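You operate a simulated robot arm through the tools that you are given. There is no shell and no other tool. Be economical: measure what you need, move in short steps, check, and stop when the job is done.

Carry out the task below with a simulated robot arm. There is one attempt and no reset: what you move stays moved.

Task
Fetch the yellow tip cap and set it on the shelf under the white table. Take the brass strainer and put it on the middle strip of the gear case. Fetch the jug with the blue handle and set it on the cream drip sheet. Take the lab bottle with the yellow cap and put it on the top of the corner cabinet. Fetch the filter with the blue ring and stand it on top of the yellow oil can. The order is free. Set down upright: yellow tip cap, jug with the blue handle, lab bottle with the yellow cap, filter with the blue ring.

Only the result counts: the job must be done as asked and must still hold three seconds after the hand-in. Knocking over, shifting, dropping, spilling or breaking anything else fails it. A push-on lid holds only when it is set on centred and level and pressed home; a screw cap is set on level and turned clockwise until tight. Flat cloth is picked up by pressing the open fingertips on it (5 to 10 N) and closing them slowly along it; thin cloth reads only 2 to 8 mm in the jaws.

Robot
A 7-joint arm with a two-finger parallel gripper on a trunk, on a base that drives. Base frame: it is fixed to the floor where the robot stands at the start and does not move with it; the origin is under the middle of the robot, x ahead of it, y to its left, z up; the surface under the hand at the start is at about z = 880. Readings come in mm, degrees, newtons and seconds.
With the tool pointing down near the work surface it reaches from about 180 to 720 mm from the robot's upright axis, wherever it stands. Its first joint turns from -166.0 to 166.0 degrees. Places, roughly: brass strainer (6x6x13 cm) [-1400, -1600, 500]; cream drip sheet (15x15x1 cm) [-7500, -700, 900]; filter with the blue ring (6x6x12 cm) [-4800, 3100, 500]; jug with the blue handle [-7500, -1250, 1000]; lab bottle with the yellow cap (5x5x9 cm) [-6900, 3300, 900]; middle strip of the gear case (13x64 cm) [-1220, -2940, 840]; shelf under the white table [-2600, -400, 400]; top of the corner cabinet (50x24 cm) [-7580, -240, 760]; yellow oil can (21x8x16 cm) [-4500, 3000, 500]; yellow tip cap (5x5x5 cm) [500, -200, 900]. Payload 1.57 kg.
The tool frame sits at the grasp point between the pads (the TCP): z along the fingers, y along the line on which they close. The tips reach 30 mm beyond it. The gripper opens to 110 mm. The fingers are 24 mm wide and 12 mm thick; the gripper's body (48 by 112 mm) begins 78 mm behind the TCP.
Orientation is that of the tool frame in the base frame, as a unit quaternion [w, x, y, z]. With the fingers straight down and closing along the base's y, the tool's x points along the base's -x, its y along +y and its z along -z.

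Tools
- The arm moves only by the tool step_arm. Its argument "commands" is a list of rows, each an object of numbers (a shift or turn left out is 0, a gripper value left out holds the last): "x", "y", "z": the shift along the base's x, y, z in units of 50 mm (1.0 is 50 mm); "rx", "ry", "rz": the turn, a rotation vector about the base's x, y, z in units of 6 degrees (1.0 is 6 degrees); "gripper": the finger opening in cm, from 0 to 11. In form: [{"x": .., "y": .., "z": .., "rx": .., "ry": .., "rz": .., "gripper": ..}, ...]. A call has 1 to 8 rows; each row shifts and turns the commanded pose from where the row before left it. A call with a number of a shift or a turn outside -1 to 1 is refused whole. A row lasts 0.2 s, in which the tool goes at most 50 mm and 8.6 degrees; a call with a longer step from one row to the next is refused whole, and so is a gripper value outside its range. A pose out of reach is approached as far as the arm can. The call stops where the force on the tool passes 40 N (or 10 N more than at its start, if that is more) or the arm is blocked; 0.2 s more then pass. Each finger travels about 45 mm/s and halts on what it meets, pressing with about 38 N; the grip force reading is that of the motor and also rises with nothing between the fingers. The clock runs only during rows and for 0.2 s after the last one: add rows that do not move to give the fingers time. The reply holds the time, the measured pose of the TCP, the force on the tool along the base axes, the opening and the grip force, in the units named above and with some noise, with the torque about the TCP (base axes, N m) and any sound that the robot's microphone picked up.
- Cameras (640 x 400 px; columns grow to the right, rows downward): "scene" is now at [19.7, 127.8, 1521.2]; the picture's right is [-0.32, -0.95, 0.00], its down [-0.62, 0.21, -0.76] and it looks along [0.72, -0.24, -0.65] (base axes); focal length 272 px, centre (320, 200). "wrist" rides on the gripper at [70, 16, -141] in the tool frame; the picture's right is [-0.23, 0.97, 0.00], its down [-0.86, -0.20, -0.48] and it looks along [-0.47, -0.11, 0.88] (tool axes); focal length 222 px, centre (320, 200). There is no depth. A picture from a camera that has moved, and an enlarged one, comes with that camera's place and axes in the base frame and with its lens.
- grab_frame(camera): a new picture of that camera. It takes no simulated time.
- lift_body(by): slides the trunk up (or, below 0, down) by that many mm; the arm and the scene camera ride with it, the base frame stays. It gives what a move gives, with no picture.
- steer(legs): drives the robot by 1 to 6 legs, each [ahead, turn to the left] in mm and degrees, along the robot's own axes; the way and the turn of a leg run together, so that a leg with both is an arc; at most 1500 mm and 180 degrees a leg. The arm and the cameras ride along, it lands a little off, and it stops where it bumps. It gives what a move gives.
- turn_head(pan, tilt): turns the head with the scene camera to pan (to the left, within 155 degrees either way) and tilt (down, from -29 to 69), counted from straight ahead of the robot. It gives what a move gives.
- zoom(camera, box): a new picture of the part [left, top, right, bottom] of that camera's present view, enlarged. It takes no simulated time.
- hand_in(): hands the job in; it is judged then, once.

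Work in short steps. Places have to be worked out from the pictures, the camera data and where the tool is seen: move nearer, look again, correct. Check each grasp and each placing, and mend what went wrong. You have 165 turns and 128 pictures in all, those below and enlarged ones among them. Open the gripper and draw the arm clear of the work before you hand the job in, unless the task says otherwise; then end with one line.

The tools are called after "Request:" by a JSON object that holds its "method" and its "body". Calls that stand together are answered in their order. step_arm: Moves the arm, as the interface text tells. Its arguments: {"type":"object","properties":{"commands":{"type":"array","items":{"type":"object","properties":{"x":{"type":"number"},"y":{"type":"number"},"z":{"type":"number"},"rx":{"type":"number"},"ry":{"type":"number"},"rz":{"type":"number"},"gripper":{"type":"number"}}}}},"required":["commands"]} The other tools are called the same way: lift_body (by) slides the trunk up or down; steer (legs) drives the base; turn_head (pan, tilt) turns the head that bears the scene camera; grab_frame (camera) takes a picture; zoom (camera, box) takes an enlarged picture of a part of a camera's view; hand_in () hands the job in.

At the start:

```text
t: 0.0
eef_pos: [481.8, -3.7, 1159.6]
tool_rot: [0.0, 0.001, 1.0, 0.001]
contact_force: [1.4, -0.6, -0.2]
moment: [0.01, -0.05, -0.03]
width: 110.2
gripper_force: 0.0
trunk travel left (down, up): [-450.0, 140.0]
robot x, y, heading: [0.8, -0.3, 0.1]
head pan, tilt: [-18.6, 40.6]
```

scene: 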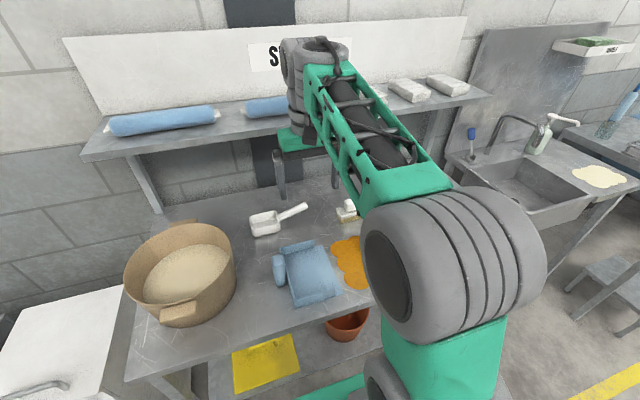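
wrist: 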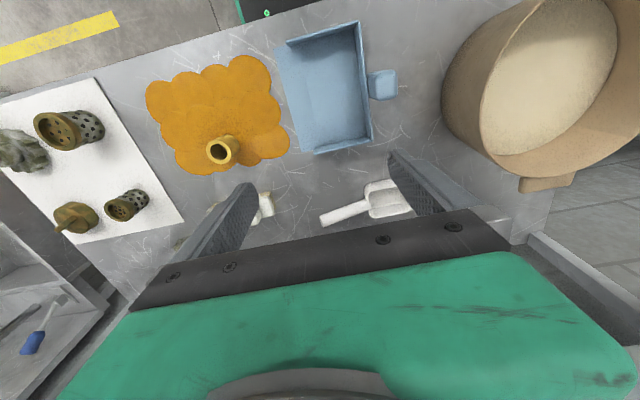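

I start by looking closer at the yellow piece on the bench and at the surroundings.

Request:
{"method": "zoom", "body": {"camera": "wrist", "box": [140, 80, 300, 180]}}

Request:
{"method": "turn_head", "body": {"pan": -100, "tilt": 25}}

Request:
{"method": "grab_frame", "body": {"camera": "scene"}}

Request:
{"method": "turn_head", "body": {"pan": 155, "tilt": 20}}

Request:
{"method": "grab_frame", "body": {"camera": "scene"}}

Request:
{"method": "turn_head", "body": {"pan": -150, "tilt": 20}}

Request:
{"method": "grab_frame", "body": {"camera": "scene"}}

```text
4.00 times, centred on (220, 130) of wrist
camera zoom: at [412.6, 12.7, 1301.4], right [0.23, 0.97, 0.0], down [0.86, -0.2, 0.48], along [0.47, -0.11, -0.88], focal length 888 px, centre (720, 480)
```

zoom: 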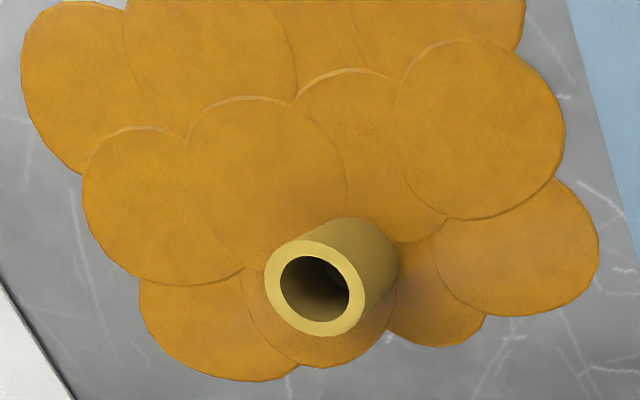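

```text
t: 1.6
eef_pos: [481.9, -3.1, 1159.7]
tool_rot: [-0.001, 0.001, 1.0, 0.0]
contact_force: [0.1, -0.2, 0.5]
moment: [0.0, -0.02, 0.02]
width: 109.9
gripper_force: 0.1
trunk travel left (down, up): [-450.0, 140.0]
robot x, y, heading: [-2.5, -2.4, 0.2]
head pan, tilt: [-100.0, 25.0]
```

```text
124 pictures are left
camera scene: at [-76.4, 64.1, 1545.5], right [-0.98, 0.17, 0.0], down [0.07, 0.42, -0.91], along [-0.16, -0.89, -0.42], focal length 272 px, centre (320, 200)
```

scene: 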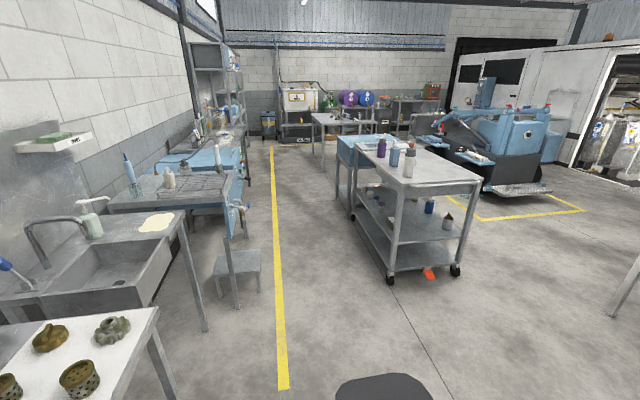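

```text
t: 5.1
eef_pos: [480.3, -3.9, 1160.2]
tool_rot: [0.0, 0.0, 1.0, 0.0]
contact_force: [-0.4, 0.8, -0.3]
moment: [-0.02, -0.03, -0.04]
width: 109.7
gripper_force: 0.1
trunk travel left (down, up): [-450.0, 140.0]
robot x, y, heading: [-1.4, -2.8, 0.1]
head pan, tilt: [154.7, 20.0]
```

```text
123 pictures are left
camera scene: at [-144.7, 194.7, 1553.6], right [0.43, 0.9, 0.0], down [0.31, -0.15, -0.94], along [-0.85, 0.4, -0.34], focal length 272 px, centre (320, 200)
```

scene: 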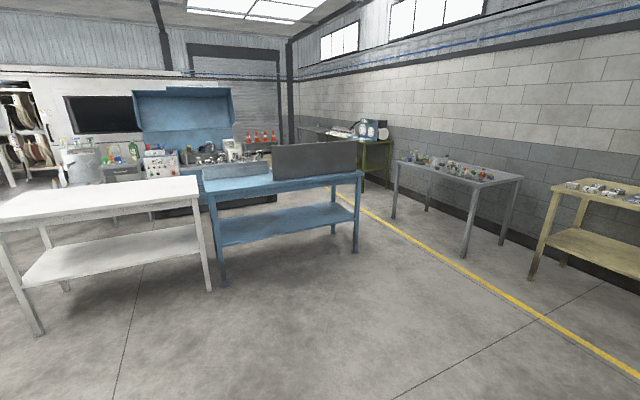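

```text
t: 9.3
eef_pos: [483.7, -3.9, 1159.2]
tool_rot: [0.001, 0.0, 1.0, 0.0]
contact_force: [-0.5, 0.2, -0.7]
moment: [0.01, 0.01, 0.0]
width: 110.1
gripper_force: 0.0
trunk travel left (down, up): [-450.0, 140.0]
robot x, y, heading: [-1.2, -2.8, 0.2]
head pan, tilt: [-150.0, 20.0]
```

```text
122 pictures are left
camera scene: at [-141.1, 108.2, 1553.6], right [-0.5, 0.87, 0.0], down [0.3, 0.17, -0.94], along [-0.81, -0.47, -0.34], focal length 272 px, centre (320, 200)
```

scene: 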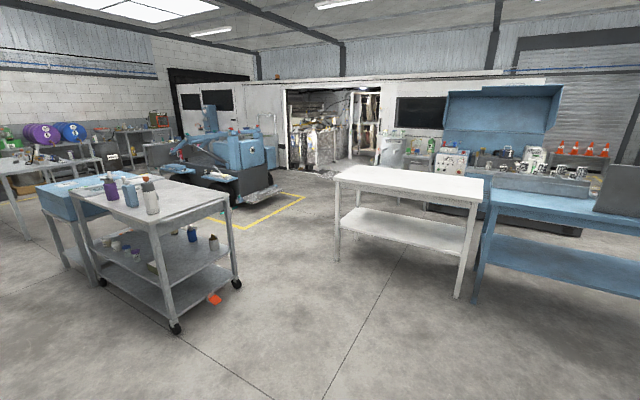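

The tip cap stands upright at about [481, -178], top near z=930. I move over it.

Request:
{"method": "step_arm", "body": {"commands": [{"y": -0.9, "gripper": 8.5}, {"y": -0.9}, {"y": -0.9}, {"y": -0.8}, {"z": -0.9}, {"z": -0.9}, {"z": -0.9}, {"z": -0.5}]}}

Request:
{"method": "grab_frame", "body": {"camera": "wrist"}}

```text
t: 11.1
eef_pos: [482.5, -178.9, 999.0]
tool_rot: [-0.001, 0.001, 1.0, 0.0]
contact_force: [0.4, 0.0, 0.3]
moment: [0.03, 0.01, 0.0]
width: 84.6
gripper_force: 0.1
trunk travel left (down, up): [-450.0, 140.0]
robot x, y, heading: [3.0, -0.7, -0.0]
head pan, tilt: [-150.0, 20.0]
```

```text
121 pictures are left
camera wrist: at [413.0, -162.1, 1141.2], right [0.23, 0.97, 0.0], down [0.86, -0.2, 0.48], along [0.47, -0.11, -0.88], focal length 222 px, centre (320, 200)
```

wrist: 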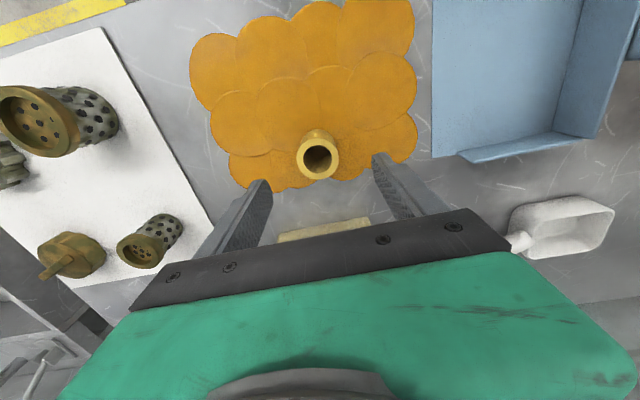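

Alignment good. Descend to z≈914 and close.

Request:
{"method": "step_arm", "body": {"commands": [{"z": -0.9}, {"z": -0.8}, {}, {"gripper": 2}, {}, {}, {}]}}

Request:
{"method": "grab_frame", "body": {"camera": "wrist"}}

```text
t: 12.7
eef_pos: [482.0, -179.4, 915.5]
tool_rot: [0.0, 0.0, 1.0, -0.001]
contact_force: [-0.3, -0.8, 1.0]
moment: [0.02, 0.01, -0.01]
width: 42.6
gripper_force: 26.3
trunk travel left (down, up): [-450.0, 140.0]
robot x, y, heading: [2.6, -1.2, 0.2]
head pan, tilt: [-150.0, 20.0]
```

```text
120 pictures are left
camera wrist: at [412.5, -161.7, 1057.4], right [0.23, 0.97, 0.0], down [0.86, -0.2, 0.48], along [0.47, -0.11, -0.88], focal length 222 px, centre (320, 200)
```

wrist: 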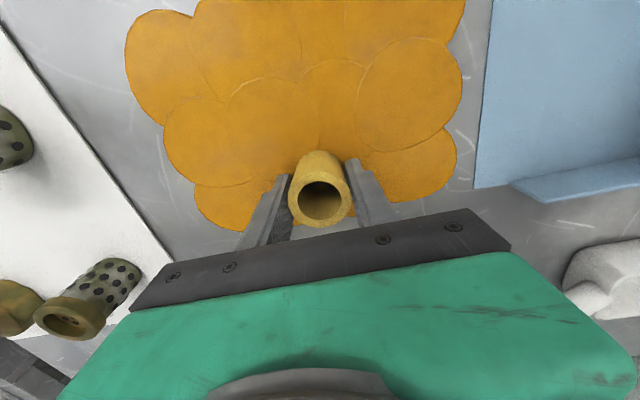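

Gripped. For the low shelf I'd rather hold it with a tilted tool, so I release here, lift, tilt the tool 54° forward and regrasp.

Request:
{"method": "step_arm", "body": {"commands": [{"gripper": 8.5}, {}, {}, {"z": 1}, {"z": 1}, {"ry": -1}, {"ry": -1}, {"ry": -1}]}}

Request:
{"method": "step_arm", "body": {"commands": [{"ry": -1}, {"ry": -1}, {"ry": -1}, {"ry": -1}, {"ry": -1}, {"ry": -1}, {}]}}

Request:
{"method": "grab_frame", "body": {"camera": "wrist"}}

```text
t: 14.5
eef_pos: [480.4, -177.9, 1014.4]
tool_rot: [0.157, 0.0, 0.988, -0.001]
contact_force: [0.2, 0.0, 0.4]
moment: [0.01, -0.02, 0.01]
width: 85.0
gripper_force: 0.0
trunk travel left (down, up): [-450.0, 140.0]
robot x, y, heading: [-1.0, -0.5, 0.0]
head pan, tilt: [-150.0, 20.0]
```

```text
t: 16.1
eef_pos: [481.8, -179.5, 1015.0]
tool_rot: [0.454, 0.0, 0.891, 0.0]
contact_force: [0.6, -0.1, -0.7]
moment: [0.05, -0.01, 0.01]
width: 85.1
gripper_force: 0.1
trunk travel left (down, up): [-450.0, 140.0]
robot x, y, heading: [1.7, -1.4, 0.3]
head pan, tilt: [-150.0, 20.0]
```

```text
119 pictures are left
camera wrist: at [326.9, -162.2, 1041.7], right [0.13, 0.97, 0.18], down [0.11, -0.2, 0.97], along [0.98, -0.11, -0.14], focal length 222 px, centre (320, 200)
```

wrist: 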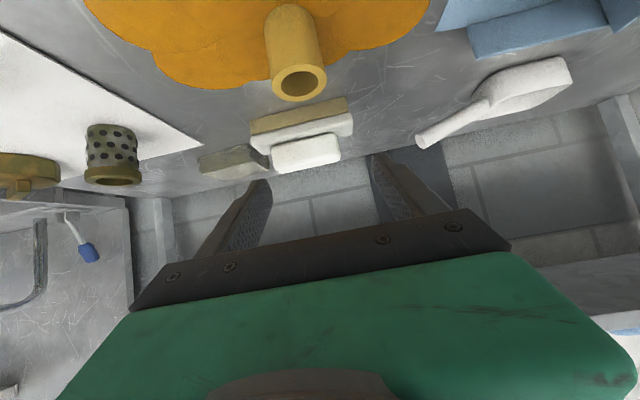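

Cap still upright and centred; descend and regrasp.

Request:
{"method": "step_arm", "body": {"commands": [{"z": -0.8}, {"z": -0.8}, {"z": -0.46}, {}, {"gripper": 2}, {}, {}, {}]}}

Request:
{"method": "step_arm", "body": {"commands": [{"z": 1}, {"z": 1}, {}]}}

Request:
{"method": "grab_frame", "body": {"camera": "wrist"}}

```text
t: 17.9
eef_pos: [482.3, -178.6, 912.0]
tool_rot: [0.454, 0.0, 0.891, 0.0]
contact_force: [0.5, -0.2, 0.4]
moment: [0.02, 0.01, -0.05]
width: 42.6
gripper_force: 26.0
trunk travel left (down, up): [-450.0, 140.0]
robot x, y, heading: [-4.9, -3.3, 0.0]
head pan, tilt: [-150.0, 20.0]
```

```text
t: 18.7
eef_pos: [480.3, -178.6, 1011.9]
tool_rot: [0.454, 0.0, 0.891, 0.0]
contact_force: [0.0, -1.1, 0.1]
moment: [-0.01, -0.02, -0.02]
width: 20.1
gripper_force: 0.0
trunk travel left (down, up): [-450.0, 140.0]
robot x, y, heading: [-0.7, -1.3, 0.1]
head pan, tilt: [-150.0, 20.0]
```

```text
118 pictures are left
camera wrist: at [325.9, -162.1, 1039.8], right [0.13, 0.97, 0.18], down [0.12, -0.2, 0.97], along [0.98, -0.11, -0.14], focal length 222 px, centre (320, 200)
```

wrist: 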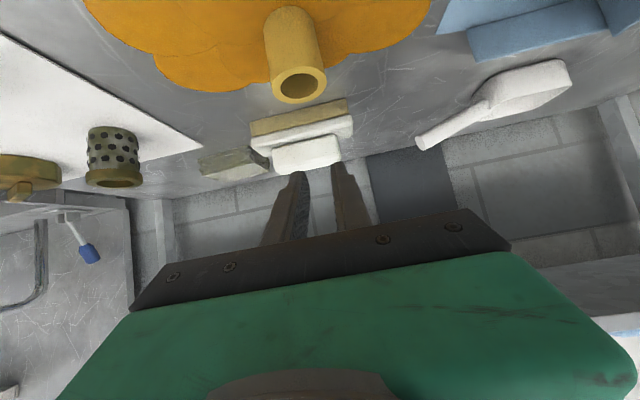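

It slipped out (still standing). I retry with the fingers commanded fully shut for more force and lift slowly.

Request:
{"method": "step_arm", "body": {"commands": [{"gripper": 8.5}, {}, {}, {"z": -0.9}, {"z": -0.9}, {"z": -0.26}]}}

Request:
{"method": "step_arm", "body": {"commands": [{"gripper": 0}, {}, {}, {}, {}, {}, {"z": 0.1}, {"z": 0.1}]}}

```text
t: 20.1
eef_pos: [482.5, -177.9, 907.4]
tool_rot: [0.454, 0.0, 0.891, 0.0]
contact_force: [-0.4, -0.2, -0.2]
moment: [-0.01, 0.0, 0.01]
width: 84.8
gripper_force: 0.1
trunk travel left (down, up): [-450.0, 140.0]
robot x, y, heading: [-0.2, -0.1, 0.2]
head pan, tilt: [-150.0, 20.0]
```

```text
t: 21.9
eef_pos: [480.9, -176.6, 917.4]
tool_rot: [0.454, 0.001, 0.891, 0.0]
contact_force: [0.5, 0.6, -0.4]
moment: [0.0, -0.03, 0.0]
width: 41.0
gripper_force: 37.8
trunk travel left (down, up): [-450.0, 140.0]
robot x, y, heading: [0.2, 0.7, 0.1]
head pan, tilt: [-150.0, 20.0]
```

Request:
{"method": "step_arm", "body": {"commands": [{"z": 0.3}, {"z": 0.3}, {"z": 0.4}, {"z": 0.5}, {"z": 0.5}, {}]}}

Request:
{"method": "grab_frame", "body": {"camera": "wrist"}}

```text
t: 23.3
eef_pos: [481.4, -178.3, 1018.7]
tool_rot: [0.455, 0.0, 0.891, 0.0]
contact_force: [0.7, 0.2, -0.1]
moment: [0.0, 0.01, 0.02]
width: 40.6
gripper_force: 38.1
trunk travel left (down, up): [-450.0, 140.0]
robot x, y, heading: [0.2, -1.4, 0.2]
head pan, tilt: [-150.0, 20.0]
```

```text
117 pictures are left
camera wrist: at [327.2, -162.5, 1046.0], right [0.13, 0.97, 0.18], down [0.12, -0.2, 0.97], along [0.98, -0.11, -0.14], focal length 222 px, centre (320, 200)
```

wrist: 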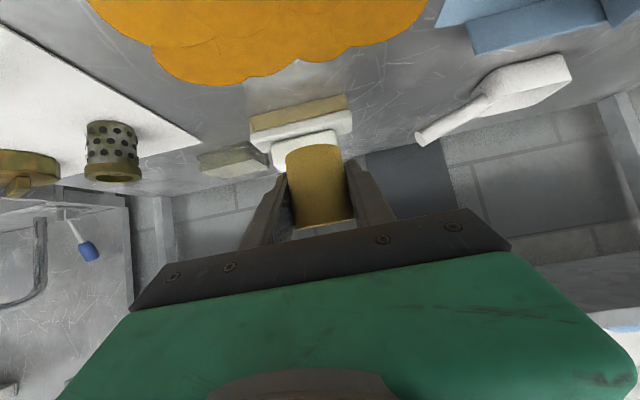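

Held firmly. I back off and turn around toward the white table.

Request:
{"method": "steer", "body": {"legs": [[-600, 0], [0, -180], [600, 0]]}}

Request:
{"method": "turn_head", "body": {"pan": 0, "tilt": 25}}

Request:
{"method": "grab_frame", "body": {"camera": "scene"}}

```text
t: 36.9
eef_pos: [-1674.0, 167.4, 1018.4]
tool_rot: [0.002, 0.891, 0.005, -0.454]
contact_force: [0.0, 0.5, -0.8]
moment: [0.01, -0.01, -0.01]
width: 40.3
gripper_force: 37.6
trunk travel left (down, up): [-450.0, 140.0]
robot x, y, heading: [-1190.4, -8.2, -179.2]
head pan, tilt: [-150.0, 20.0]
```

```text
t: 39.3
eef_pos: [-1673.9, 167.1, 1018.6]
tool_rot: [0.003, 0.891, 0.005, -0.454]
contact_force: [0.1, 0.7, 0.2]
moment: [0.0, 0.02, 0.0]
width: 39.9
gripper_force: 37.8
trunk travel left (down, up): [-450.0, 140.0]
robot x, y, heading: [-1189.9, -6.7, -179.4]
head pan, tilt: [0.0, 25.0]
```

```text
116 pictures are left
camera scene: at [-1219.9, -161.7, 1545.5], right [-0.01, 1.0, 0.0], down [0.42, 0.0, -0.91], along [-0.91, -0.01, -0.42], focal length 272 px, centre (320, 200)
```

scene: 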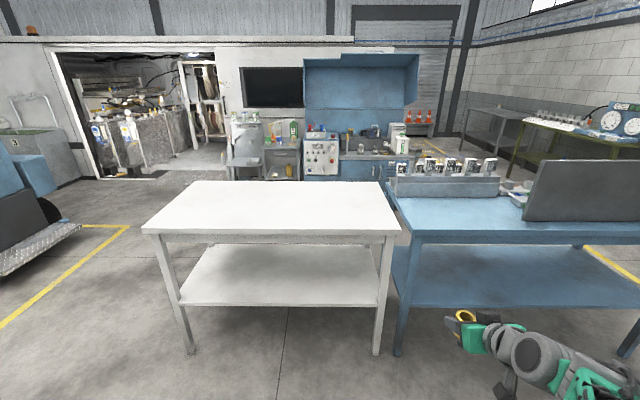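

Table's shelf front edge is at x≈-2310, z≈420, y from -940 to 130. I shift the arm left (−y), lower the trunk, and drive closer.

Request:
{"method": "step_arm", "body": {"commands": [{"y": -0.9}, {"y": -0.9}, {"y": -0.9}, {"y": -0.9}, {"y": -0.9}, {"y": -0.9}, {"y": -0.9}]}}

Request:
{"method": "lift_body", "body": {"by": -450}}

Request:
{"method": "steer", "body": {"legs": [[540, 0]]}}

Request:
{"method": "grab_frame", "body": {"camera": "wrist"}}

Request:
{"method": "grab_frame", "body": {"camera": "scene"}}

```text
t: 40.9
eef_pos: [-1671.8, -148.8, 1017.8]
tool_rot: [0.002, 0.891, 0.004, -0.454]
contact_force: [0.1, 0.5, 0.0]
moment: [0.01, 0.02, 0.04]
width: 40.0
gripper_force: 38.2
trunk travel left (down, up): [-450.0, 140.0]
robot x, y, heading: [-1189.3, -2.3, -179.4]
head pan, tilt: [0.0, 25.0]
```

```text
refused: -450 is not a number from -400 to 400
```

```text
t: 44.0
eef_pos: [-2215.9, -153.4, 1018.0]
tool_rot: [0.002, 0.891, 0.005, -0.454]
contact_force: [0.5, 0.6, -0.9]
moment: [0.01, 0.04, 0.01]
width: 40.2
gripper_force: 37.6
trunk travel left (down, up): [-450.0, 140.0]
robot x, y, heading: [-1728.8, -15.2, -179.3]
head pan, tilt: [0.0, 25.0]
```

```text
115 pictures are left
camera wrist: at [-2060.4, -167.7, 1045.7], right [-0.13, -0.97, 0.18], down [-0.12, 0.2, 0.97], along [-0.99, 0.1, -0.14], focal length 222 px, centre (320, 200)
```

wrist: 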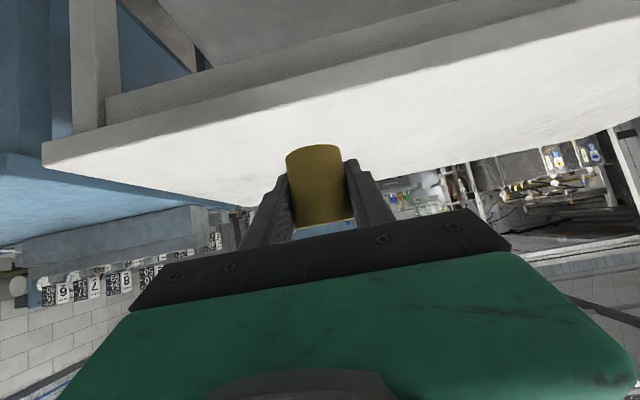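

```text
114 pictures are left
camera scene: at [-1763.4, -166.8, 1545.5], right [-0.01, 1.0, 0.0], down [0.42, 0.0, -0.91], along [-0.91, -0.01, -0.42], focal length 272 px, centre (320, 200)
```

scene: 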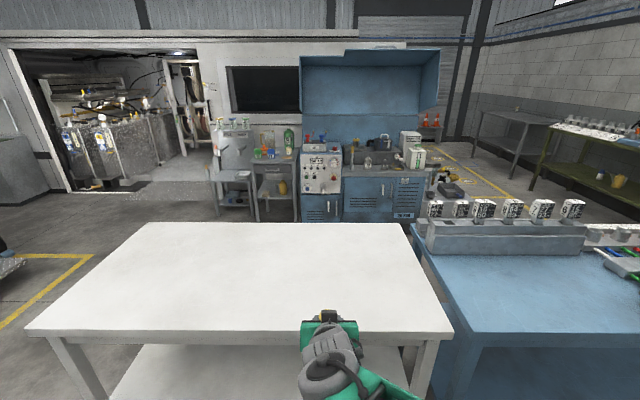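

I back off slightly, lower the trunk in two steps, and look.

Request:
{"method": "steer", "body": {"legs": [[-80, 0]]}}

Request:
{"method": "lift_body", "body": {"by": -400}}

Request:
{"method": "grab_frame", "body": {"camera": "wrist"}}

Request:
{"method": "grab_frame", "body": {"camera": "scene"}}

```text
t: 45.1
eef_pos: [-2135.8, -150.9, 1018.4]
tool_rot: [0.002, 0.891, 0.003, -0.454]
contact_force: [0.3, 0.2, -0.3]
moment: [0.0, 0.04, -0.01]
width: 40.1
gripper_force: 37.9
trunk travel left (down, up): [-450.0, 140.0]
robot x, y, heading: [-1650.1, -11.1, -179.7]
head pan, tilt: [0.0, 25.0]
```

```text
t: 48.9
eef_pos: [-2137.1, -151.5, 619.1]
tool_rot: [0.001, 0.891, 0.003, -0.454]
contact_force: [0.9, 0.5, -0.2]
moment: [-0.02, 0.02, 0.01]
width: 40.2
gripper_force: 38.0
trunk travel left (down, up): [-50.0, 540.0]
robot x, y, heading: [-1650.5, -10.2, -179.6]
head pan, tilt: [0.0, 25.0]
```

```text
113 pictures are left
camera wrist: at [-1980.2, -166.8, 645.8], right [-0.13, -0.97, 0.18], down [-0.12, 0.2, 0.97], along [-0.99, 0.1, -0.14], focal length 222 px, centre (320, 200)
```

wrist: 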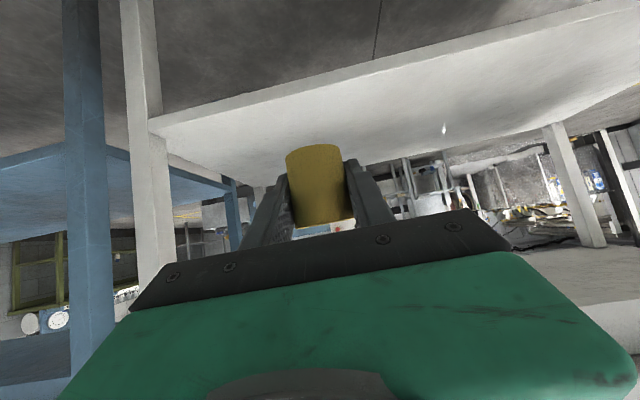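

```text
112 pictures are left
camera scene: at [-1683.2, -166.1, 1145.5], right [-0.01, 1.0, 0.0], down [0.42, 0.0, -0.91], along [-0.91, -0.01, -0.42], focal length 272 px, centre (320, 200)
```

scene: 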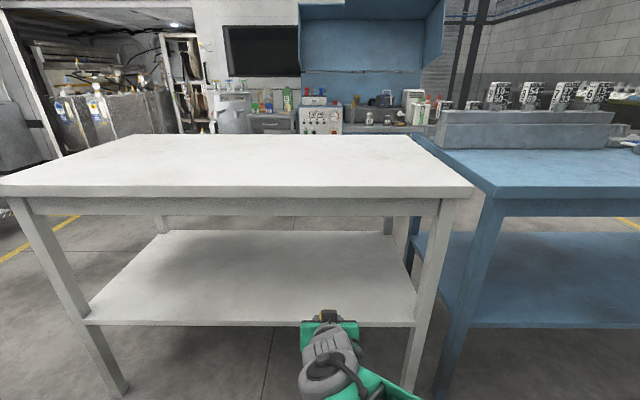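

Shelf at about z≈400, edge x≈-2330. I lower the last 50 mm, go forward 150, then extend the arm in.

Request:
{"method": "lift_body", "body": {"by": -50}}

Request:
{"method": "steer", "body": {"legs": [[150, 0]]}}

Request:
{"method": "step_arm", "body": {"commands": [{"z": -0.8}, {"x": -0.8}, {"x": -0.8}, {"x": -0.8}, {"x": -0.8}, {}]}}

Request:
{"method": "grab_frame", "body": {"camera": "wrist"}}

Request:
{"method": "grab_frame", "body": {"camera": "scene"}}

```text
t: 49.8
eef_pos: [-2135.6, -151.7, 568.5]
tool_rot: [0.001, 0.891, 0.003, -0.454]
contact_force: [-0.1, 0.0, -0.1]
moment: [0.02, 0.01, -0.02]
width: 39.9
gripper_force: 37.7
trunk travel left (down, up): [0.0, 590.0]
robot x, y, heading: [-1653.9, -13.6, -179.8]
head pan, tilt: [0.0, 25.0]
```

```text
t: 51.2
eef_pos: [-2285.3, -152.4, 568.8]
tool_rot: [0.001, 0.891, 0.003, -0.454]
contact_force: [0.6, -0.5, -0.3]
moment: [-0.05, 0.01, -0.01]
width: 39.9
gripper_force: 37.9
trunk travel left (down, up): [0.0, 590.0]
robot x, y, heading: [-1799.3, -9.7, -179.7]
head pan, tilt: [0.0, 25.0]
```

```text
t: 52.6
eef_pos: [-2445.5, -153.3, 527.7]
tool_rot: [0.002, 0.891, 0.004, -0.455]
contact_force: [0.4, 0.0, -0.3]
moment: [0.01, 0.01, -0.02]
width: 40.1
gripper_force: 38.1
trunk travel left (down, up): [0.0, 590.0]
robot x, y, heading: [-1799.8, -12.3, -179.7]
head pan, tilt: [0.0, 25.0]
```

```text
111 pictures are left
camera wrist: at [-2289.2, -167.7, 555.6], right [-0.13, -0.97, 0.18], down [-0.12, 0.2, 0.97], along [-0.98, 0.1, -0.14], focal length 222 px, centre (320, 200)
```

wrist: 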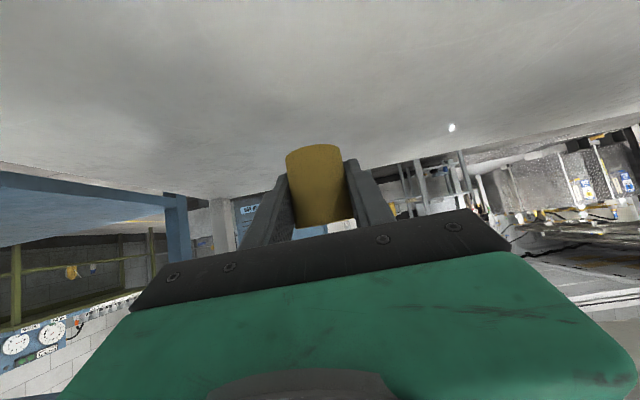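

```text
110 pictures are left
camera scene: at [-1832.3, -167.1, 1095.5], right [-0.01, 1.0, 0.0], down [0.42, 0.0, -0.91], along [-0.91, -0.01, -0.42], focal length 272 px, centre (320, 200)
```

scene: 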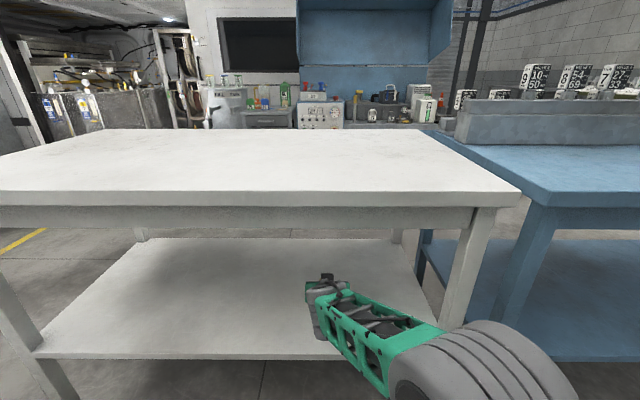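

Cap is well inside over the shelf. Lower toward contact.

Request:
{"method": "step_arm", "body": {"commands": [{"z": -0.6}, {"z": -0.6}, {"z": -0.2}, {"z": -0.15}, {"z": -0.1}, {"z": -0.1}, {"z": -0.1}]}}

Request:
{"method": "grab_frame", "body": {"camera": "wrist"}}

```text
t: 54.2
eef_pos: [-2451.0, -153.7, 447.1]
tool_rot: [0.004, 0.886, 0.002, -0.464]
contact_force: [-0.7, -0.3, 7.6]
moment: [0.07, -0.11, 0.02]
width: 39.9
gripper_force: 37.7
trunk travel left (down, up): [0.0, 590.0]
robot x, y, heading: [-1795.8, -14.8, -179.6]
head pan, tilt: [0.0, 25.0]
stopped in row 7: the force on the tool passed its limit at 43 N (the readings are from after the stop); the commanded pose is now the measured one
```

```text
109 pictures are left
camera wrist: at [-2294.0, -168.7, 471.5], right [-0.12, -0.97, 0.19], down [-0.1, 0.2, 0.97], along [-0.99, 0.1, -0.12], focal length 222 px, centre (320, 200)
```

wrist: 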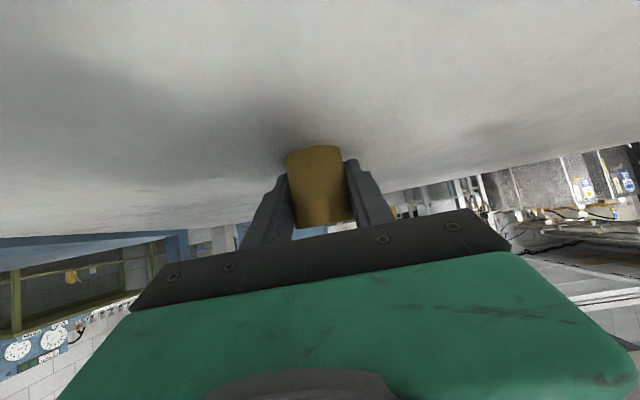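

Contact on the shelf. Release, rise a little, back off, and check.

Request:
{"method": "step_arm", "body": {"commands": [{"gripper": 4.6}, {"gripper": 5.5}, {"gripper": 8}, {}, {"z": 0.6}, {"z": 0.8}, {"x": 0.9}, {"x": 0.9}]}}

Request:
{"method": "grab_frame", "body": {"camera": "wrist"}}

```text
t: 56.0
eef_pos: [-2359.0, -153.3, 514.4]
tool_rot: [0.004, 0.888, 0.003, -0.46]
contact_force: [0.0, -1.2, -1.0]
moment: [0.02, 0.02, 0.03]
width: 79.9
gripper_force: 0.1
trunk travel left (down, up): [0.0, 590.0]
robot x, y, heading: [-1800.5, -12.7, -179.7]
head pan, tilt: [0.0, 25.0]
```

```text
108 pictures are left
camera wrist: at [-2202.1, -168.0, 539.5], right [-0.13, -0.97, 0.19], down [-0.1, 0.2, 0.97], along [-0.99, 0.1, -0.12], focal length 222 px, centre (320, 200)
```

wrist: 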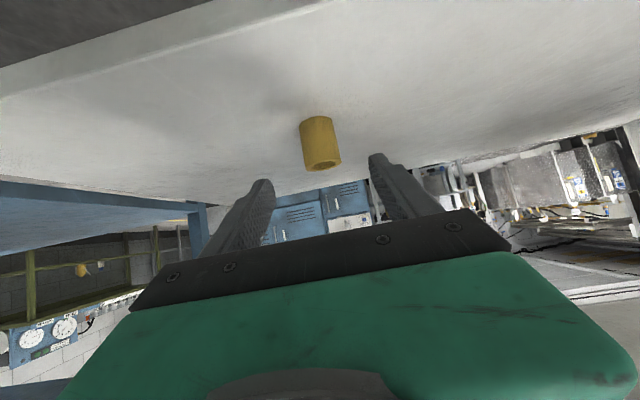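

Cap stands upright on the shelf. Now on to the cart with the strainer: back off, turn left to face −y, look.

Request:
{"method": "steer", "body": {"legs": [[-400, 0], [0, 90], [200, 0]]}}

Request:
{"method": "turn_head", "body": {"pan": 0, "tilt": 30}}

Request:
{"method": "grab_frame", "body": {"camera": "scene"}}

Request:
{"method": "grab_frame", "body": {"camera": "wrist"}}

```text
t: 63.5
eef_pos: [-1271.2, -768.6, 514.5]
tool_rot: [0.325, 0.631, 0.624, -0.326]
contact_force: [0.6, -0.1, -0.7]
moment: [-0.02, -0.05, -0.02]
width: 80.0
gripper_force: 0.0
trunk travel left (down, up): [0.0, 590.0]
robot x, y, heading: [-1402.1, -209.3, -90.3]
head pan, tilt: [0.0, 25.0]
```

```text
t: 64.1
eef_pos: [-1271.8, -770.1, 514.5]
tool_rot: [0.326, 0.63, 0.624, -0.326]
contact_force: [0.2, -0.7, 0.7]
moment: [-0.02, 0.01, 0.03]
width: 80.2
gripper_force: 0.0
trunk travel left (down, up): [0.0, 590.0]
robot x, y, heading: [-1402.9, -208.0, -90.4]
head pan, tilt: [0.0, 30.0]
```

```text
107 pictures are left
camera scene: at [-1250.1, -241.1, 1087.5], right [-1.0, 0.01, 0.0], down [0.0, 0.5, -0.87], along [-0.01, -0.87, -0.5], focal length 272 px, centre (320, 200)
```

scene: 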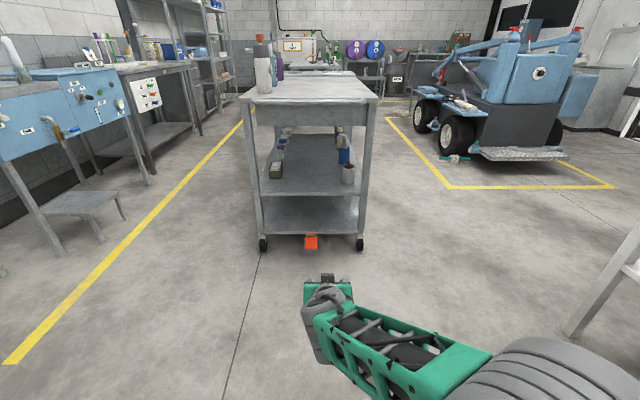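

```text
106 pictures are left
camera wrist: at [-1253.8, -614.1, 539.8], right [0.97, -0.14, 0.19], down [-0.2, -0.1, 0.97], along [-0.12, -0.99, -0.12], focal length 222 px, centre (320, 200)
```

wrist: 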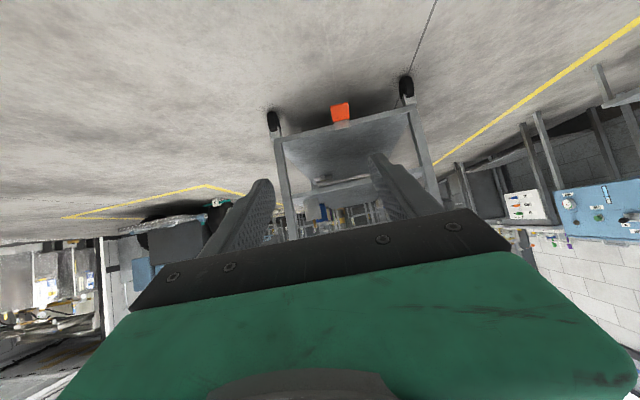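

Request:
{"method": "zoom", "body": {"camera": "scene", "box": [240, 110, 384, 200]}}

```text
4.44 times, centred on (312, 155) of scene
camera zoom: at [-1250.1, -241.1, 1087.5], right [-1.0, 0.01, 0.0], down [0.0, 0.5, -0.87], along [-0.01, -0.87, -0.5], focal length 1209 px, centre (356, 400)
```

zoom: 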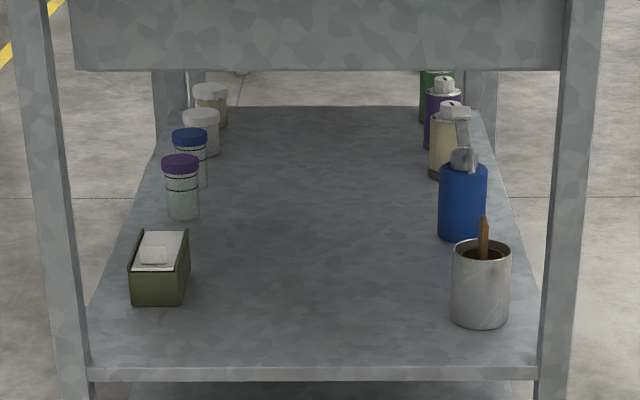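

No obvious brass strainer, but a can with a handle sticking out is at the spot given. I drive closer and look into it.

Request:
{"method": "steer", "body": {"legs": [[300, 0]]}}

Request:
{"method": "zoom", "body": {"camera": "scene", "box": [300, 140, 428, 220]}}

Request:
{"method": "grab_frame", "body": {"camera": "scene"}}

```text
t: 66.2
eef_pos: [-1275.4, -1073.4, 515.1]
tool_rot: [0.325, 0.631, 0.624, -0.326]
contact_force: [-0.2, -0.5, 0.7]
moment: [0.0, -0.01, 0.0]
width: 80.0
gripper_force: 0.0
trunk travel left (down, up): [0.0, 590.0]
robot x, y, heading: [-1408.3, -515.3, -90.7]
head pan, tilt: [0.0, 30.0]
```

```text
5.00 times, centred on (364, 180) of scene
camera zoom: at [-1253.0, -544.5, 1087.5], right [-1.0, 0.01, 0.0], down [0.0, 0.5, -0.87], along [-0.01, -0.87, -0.5], focal length 1360 px, centre (100, 300)
```

zoom: 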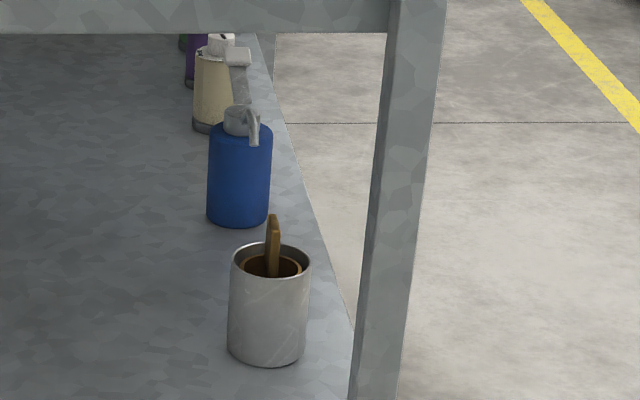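

```text
103 pictures are left
camera scene: at [-1253.0, -544.5, 1087.5], right [-1.0, 0.01, 0.0], down [0.0, 0.5, -0.87], along [-0.01, -0.87, -0.5], focal length 272 px, centre (320, 200)
```

scene: 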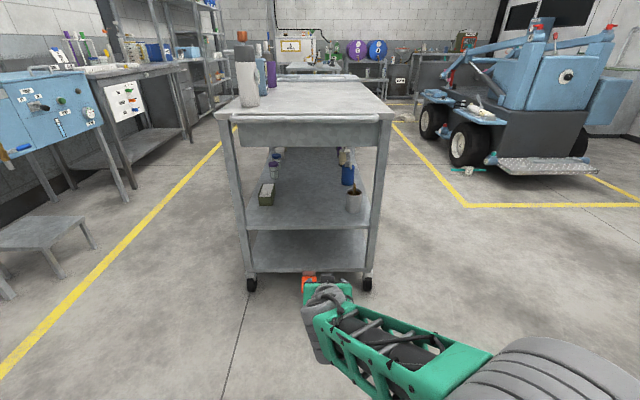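

The strainer is a basket hanging in the can with its handle up, near [-1429, -1655], handle z≈500–536. I'll flatten and yaw the tool to slip past the cart leg, then approach.

Request:
{"method": "step_arm", "body": {"commands": [{"rx": -1, "gripper": 5}, {"rx": -1}, {"rx": -1}, {"rz": -1}, {"rz": -1}, {"rz": -1}, {"rz": -1}, {}]}}

Request:
{"method": "steer", "body": {"legs": [[370, 0]]}}

Request:
{"method": "grab_frame", "body": {"camera": "wrist"}}

Request:
{"method": "grab_frame", "body": {"camera": "scene"}}

```text
t: 68.0
eef_pos: [-1275.6, -1073.5, 515.9]
tool_rot: [0.323, 0.678, 0.433, -0.498]
contact_force: [0.2, -0.3, -0.3]
moment: [-0.05, 0.0, 0.0]
width: 50.0
gripper_force: 0.0
trunk travel left (down, up): [0.0, 590.0]
robot x, y, heading: [-1404.5, -516.4, -90.6]
head pan, tilt: [0.0, 30.0]
```

```text
t: 70.3
eef_pos: [-1283.0, -1444.4, 515.5]
tool_rot: [0.323, 0.678, 0.433, -0.499]
contact_force: [-0.4, 1.1, 0.3]
moment: [0.0, -0.01, -0.01]
width: 49.9
gripper_force: 0.0
trunk travel left (down, up): [0.0, 590.0]
robot x, y, heading: [-1410.9, -880.7, -90.7]
head pan, tilt: [0.0, 30.0]
```

```text
102 pictures are left
camera wrist: at [-1202.0, -1310.1, 490.6], right [0.85, -0.47, 0.22], down [-0.1, 0.27, 0.96], along [-0.51, -0.84, 0.19], focal length 222 px, centre (320, 200)
```

wrist: 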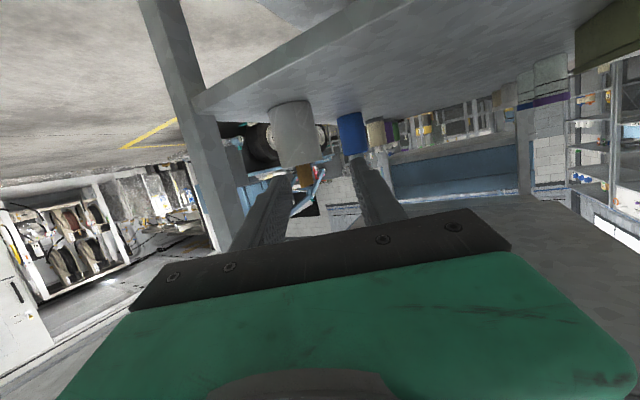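

```text
101 pictures are left
camera scene: at [-1257.7, -916.3, 1087.5], right [-1.0, 0.01, 0.0], down [0.01, 0.5, -0.87], along [-0.01, -0.87, -0.5], focal length 272 px, centre (320, 200)
```

scene: 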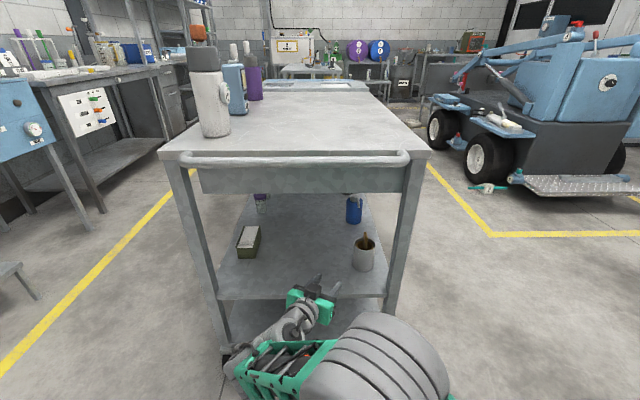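

Request:
{"method": "zoom", "body": {"camera": "scene", "box": [316, 210, 412, 270]}}

Request:
{"method": "zoom", "body": {"camera": "wrist", "box": [240, 80, 400, 180]}}

```text
6.67 times, centred on (364, 240) of scene
camera zoom: at [-1257.7, -916.3, 1087.5], right [-1.0, 0.01, 0.0], down [0.01, 0.5, -0.87], along [-0.01, -0.87, -0.5], focal length 1813 px, centre (27, -67)
```

zoom: 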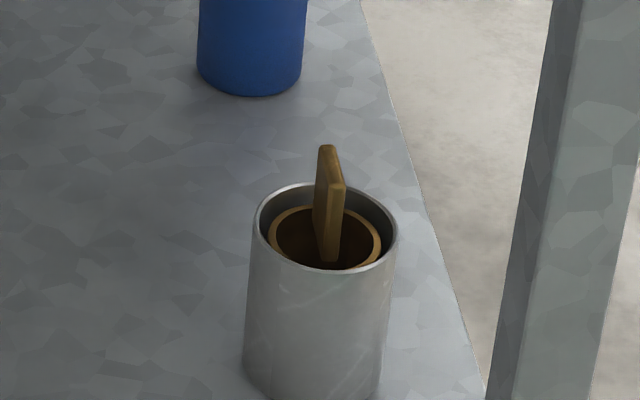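

```text
4.00 times, centred on (320, 130) of wrist
camera zoom: at [-1202.0, -1310.1, 490.6], right [0.85, -0.47, 0.22], down [-0.1, 0.27, 0.96], along [-0.51, -0.84, 0.19], focal length 888 px, centre (320, 480)
```

zoom: 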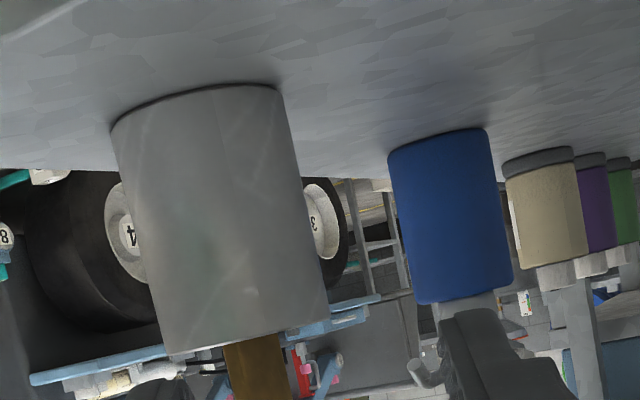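

Handle is a thin plate aligned with y at about [-1420, -1640], top z≈536, can rim z≈500. I reduce the yaw to 15°, line up, and drive a bit nearer.

Request:
{"method": "step_arm", "body": {"commands": [{"y": 0.8, "x": -0.2}, {"y": 0.8, "x": -0.4}, {"y": 0.6, "x": -0.6}, {"x": -0.8, "rz": 0.5}, {"rz": 1, "z": 0.17}, {}]}}

Request:
{"method": "steer", "body": {"legs": [[180, 0]]}}

Request:
{"method": "grab_frame", "body": {"camera": "wrist"}}

Request:
{"method": "zoom", "body": {"camera": "scene", "box": [240, 160, 480, 310]}}

```text
t: 71.7
eef_pos: [-1382.1, -1334.8, 523.1]
tool_rot: [0.36, 0.643, 0.483, -0.473]
contact_force: [0.0, 0.6, 0.3]
moment: [-0.01, 0.03, -0.02]
width: 50.1
gripper_force: 0.1
trunk travel left (down, up): [0.0, 590.0]
robot x, y, heading: [-1408.2, -881.4, -90.8]
head pan, tilt: [0.0, 30.0]
```

```text
t: 73.2
eef_pos: [-1384.0, -1516.5, 522.7]
tool_rot: [0.36, 0.643, 0.484, -0.472]
contact_force: [1.3, 0.2, 0.5]
moment: [0.04, -0.02, 0.0]
width: 50.1
gripper_force: 0.0
trunk travel left (down, up): [0.0, 590.0]
robot x, y, heading: [-1416.2, -1065.3, -90.6]
head pan, tilt: [0.0, 30.0]
```

```text
98 pictures are left
camera wrist: at [-1326.1, -1371.2, 499.3], right [0.92, -0.33, 0.22], down [-0.14, 0.25, 0.96], along [-0.37, -0.91, 0.19], focal length 222 px, centre (320, 200)
```

wrist: 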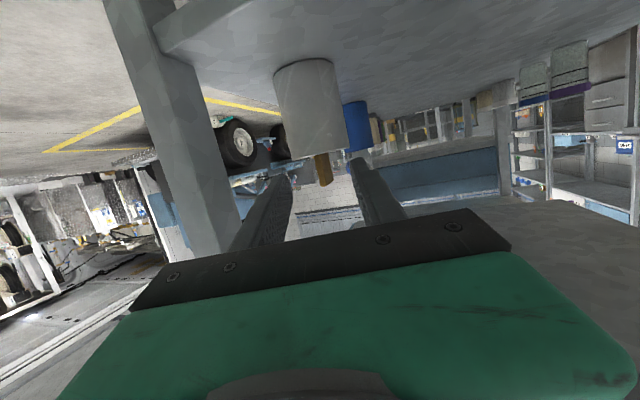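

```text
2.67 times, centred on (360, 235) of scene
camera zoom: at [-1260.3, -1098.0, 1087.5], right [-1.0, 0.01, 0.0], down [0.01, 0.5, -0.87], along [-0.01, -0.87, -0.5], focal length 725 px, centre (213, 107)
```

zoom: 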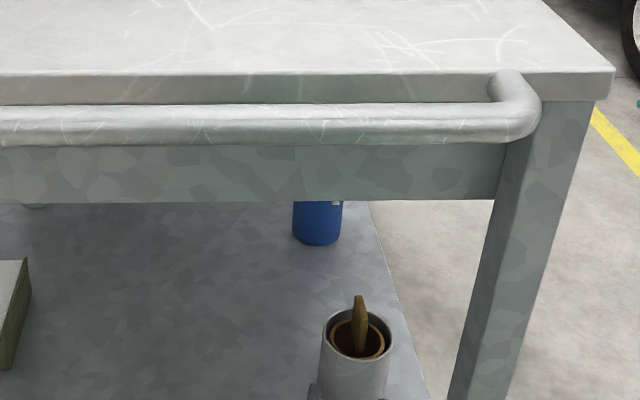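

Alignment looks right. Approach the handle.

Request:
{"method": "step_arm", "body": {"commands": [{"x": -0.24, "y": -0.77}, {"x": -0.24, "y": -0.77}, {"x": -0.24, "y": -0.77}, {}]}}

Request:
{"method": "grab_frame", "body": {"camera": "wrist"}}

Request:
{"method": "grab_frame", "body": {"camera": "scene"}}

```text
t: 74.2
eef_pos: [-1421.4, -1632.4, 522.3]
tool_rot: [0.361, 0.642, 0.485, -0.471]
contact_force: [0.8, 0.7, 0.5]
moment: [0.0, -0.01, 0.0]
width: 50.4
gripper_force: 0.0
trunk travel left (down, up): [0.0, 590.0]
robot x, y, heading: [-1412.4, -1067.2, -90.6]
head pan, tilt: [0.0, 30.0]
```

```text
96 pictures are left
camera wrist: at [-1362.6, -1486.5, 498.6], right [0.92, -0.33, 0.22], down [-0.14, 0.25, 0.96], along [-0.37, -0.91, 0.19], focal length 222 px, centre (320, 200)
```

wrist: 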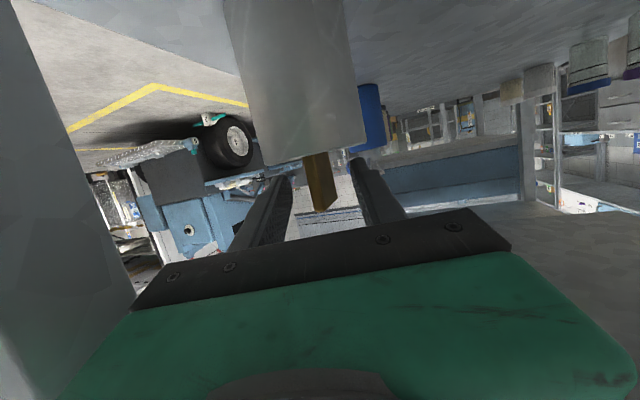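

```text
95 pictures are left
camera scene: at [-1260.3, -1097.9, 1087.5], right [-1.0, 0.01, 0.0], down [0.01, 0.5, -0.87], along [-0.01, -0.87, -0.5], focal length 272 px, centre (320, 200)
```

scene: 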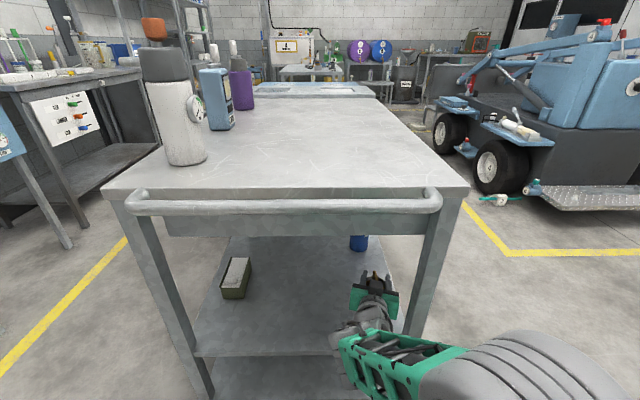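

Handle is between the fingers; close.

Request:
{"method": "step_arm", "body": {"commands": [{"gripper": 3}, {"gripper": 2}, {"gripper": 0}, {}, {}, {}]}}

Request:
{"method": "zoom", "body": {"camera": "scene", "box": [300, 220, 460, 320]}}

```text
t: 75.7
eef_pos: [-1420.7, -1631.8, 523.2]
tool_rot: [0.361, 0.642, 0.484, -0.472]
contact_force: [-0.6, 0.0, 0.3]
moment: [-0.02, 0.09, -0.02]
width: 8.9
gripper_force: 27.2
trunk travel left (down, up): [0.0, 590.0]
robot x, y, heading: [-1417.1, -1068.5, -90.7]
head pan, tilt: [0.0, 30.0]
```

```text
4.00 times, centred on (380, 270) of scene
camera zoom: at [-1260.3, -1097.9, 1087.5], right [-1.0, 0.01, 0.0], down [0.01, 0.5, -0.87], along [-0.01, -0.87, -0.5], focal length 1088 px, centre (80, -80)
```

zoom: 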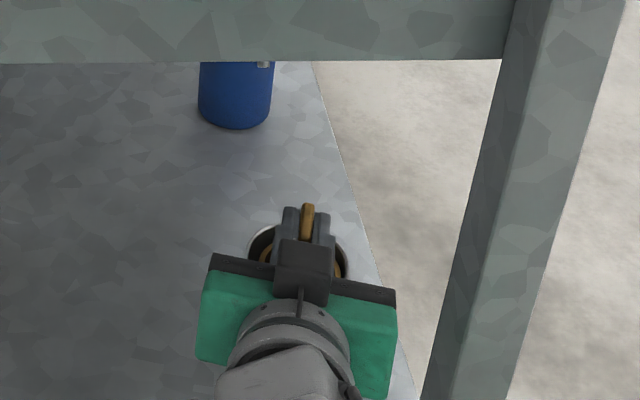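

Gripped (9 mm). Lift slowly.

Request:
{"method": "step_arm", "body": {"commands": [{}, {}, {"z": 0.2}, {"z": 0.3}, {"z": 0.3}, {"z": 0.4}, {"z": 0.4}, {}]}}

Request:
{"method": "zoom", "body": {"camera": "scene", "box": [300, 210, 460, 310]}}

Request:
{"method": "grab_frame", "body": {"camera": "wrist"}}

```text
t: 77.5
eef_pos: [-1420.5, -1631.7, 602.9]
tool_rot: [0.361, 0.642, 0.484, -0.473]
contact_force: [-0.5, -0.5, -1.1]
moment: [0.01, 0.0, 0.03]
width: 8.5
gripper_force: 27.6
trunk travel left (down, up): [0.0, 590.0]
robot x, y, heading: [-1412.3, -1062.6, -90.5]
head pan, tilt: [0.0, 30.0]
```

```text
4.00 times, centred on (380, 260) of scene
camera zoom: at [-1260.3, -1098.0, 1087.5], right [-1.0, 0.01, 0.0], down [0.01, 0.5, -0.87], along [-0.01, -0.87, -0.5], focal length 1088 px, centre (80, -40)
```

zoom: 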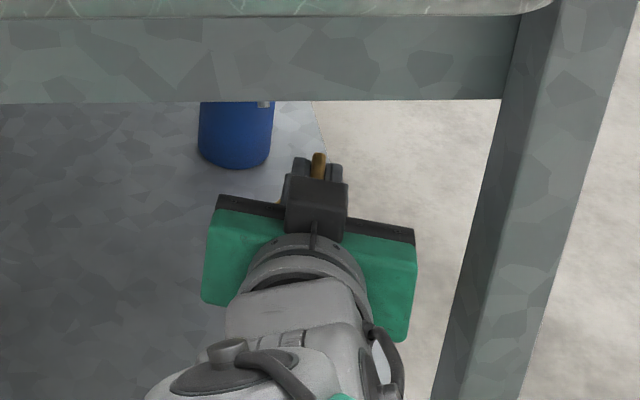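

```text
92 pictures are left
camera wrist: at [-1361.4, -1486.8, 579.4], right [0.92, -0.33, 0.22], down [-0.14, 0.25, 0.96], along [-0.37, -0.91, 0.19], focal length 222 px, centre (320, 200)
```

wrist: 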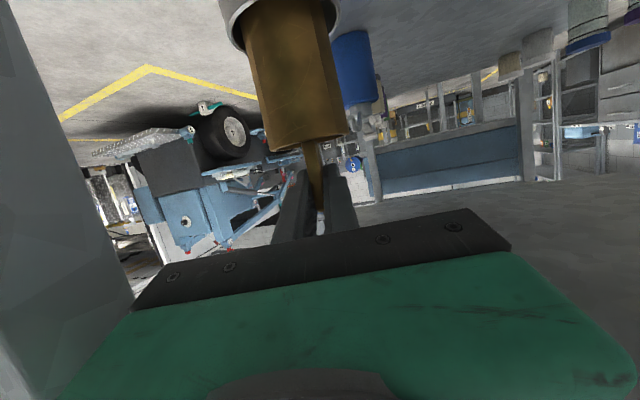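

Request:
{"method": "step_arm", "body": {"commands": [{"z": 0.3}, {"z": 0.25}, {}]}}

Request:
{"method": "grab_frame", "body": {"camera": "wrist"}}

Request:
{"method": "grab_frame", "body": {"camera": "scene"}}

```text
t: 78.2
eef_pos: [-1419.5, -1631.6, 631.6]
tool_rot: [0.361, 0.642, 0.485, -0.472]
contact_force: [-0.1, -0.3, -0.9]
moment: [-0.02, 0.03, -0.03]
width: 8.6
gripper_force: 27.4
trunk travel left (down, up): [0.0, 590.0]
robot x, y, heading: [-1413.3, -1064.5, -90.6]
head pan, tilt: [0.0, 30.0]
```

```text
91 pictures are left
camera wrist: at [-1361.6, -1486.6, 607.1], right [0.92, -0.33, 0.22], down [-0.14, 0.25, 0.96], along [-0.37, -0.91, 0.19], focal length 222 px, centre (320, 200)
```

wrist: 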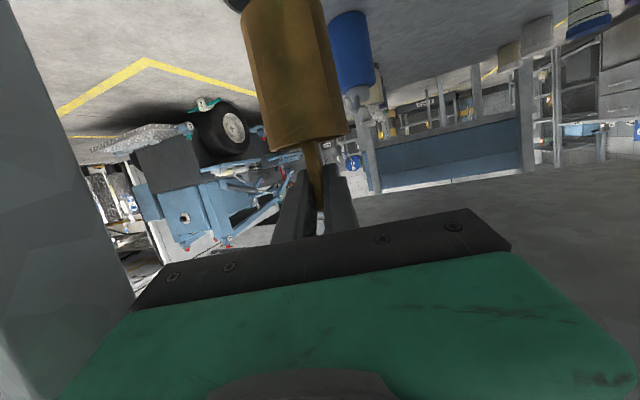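

```text
90 pictures are left
camera scene: at [-1260.3, -1098.0, 1087.5], right [-1.0, 0.01, 0.0], down [0.01, 0.5, -0.87], along [-0.01, -0.87, -0.5], focal length 272 px, centre (320, 200)
```

scene: 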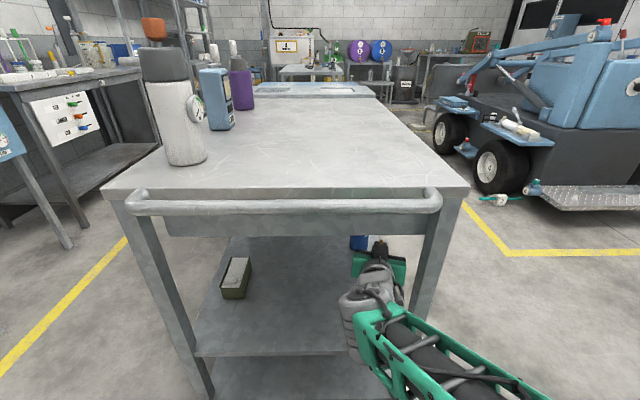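

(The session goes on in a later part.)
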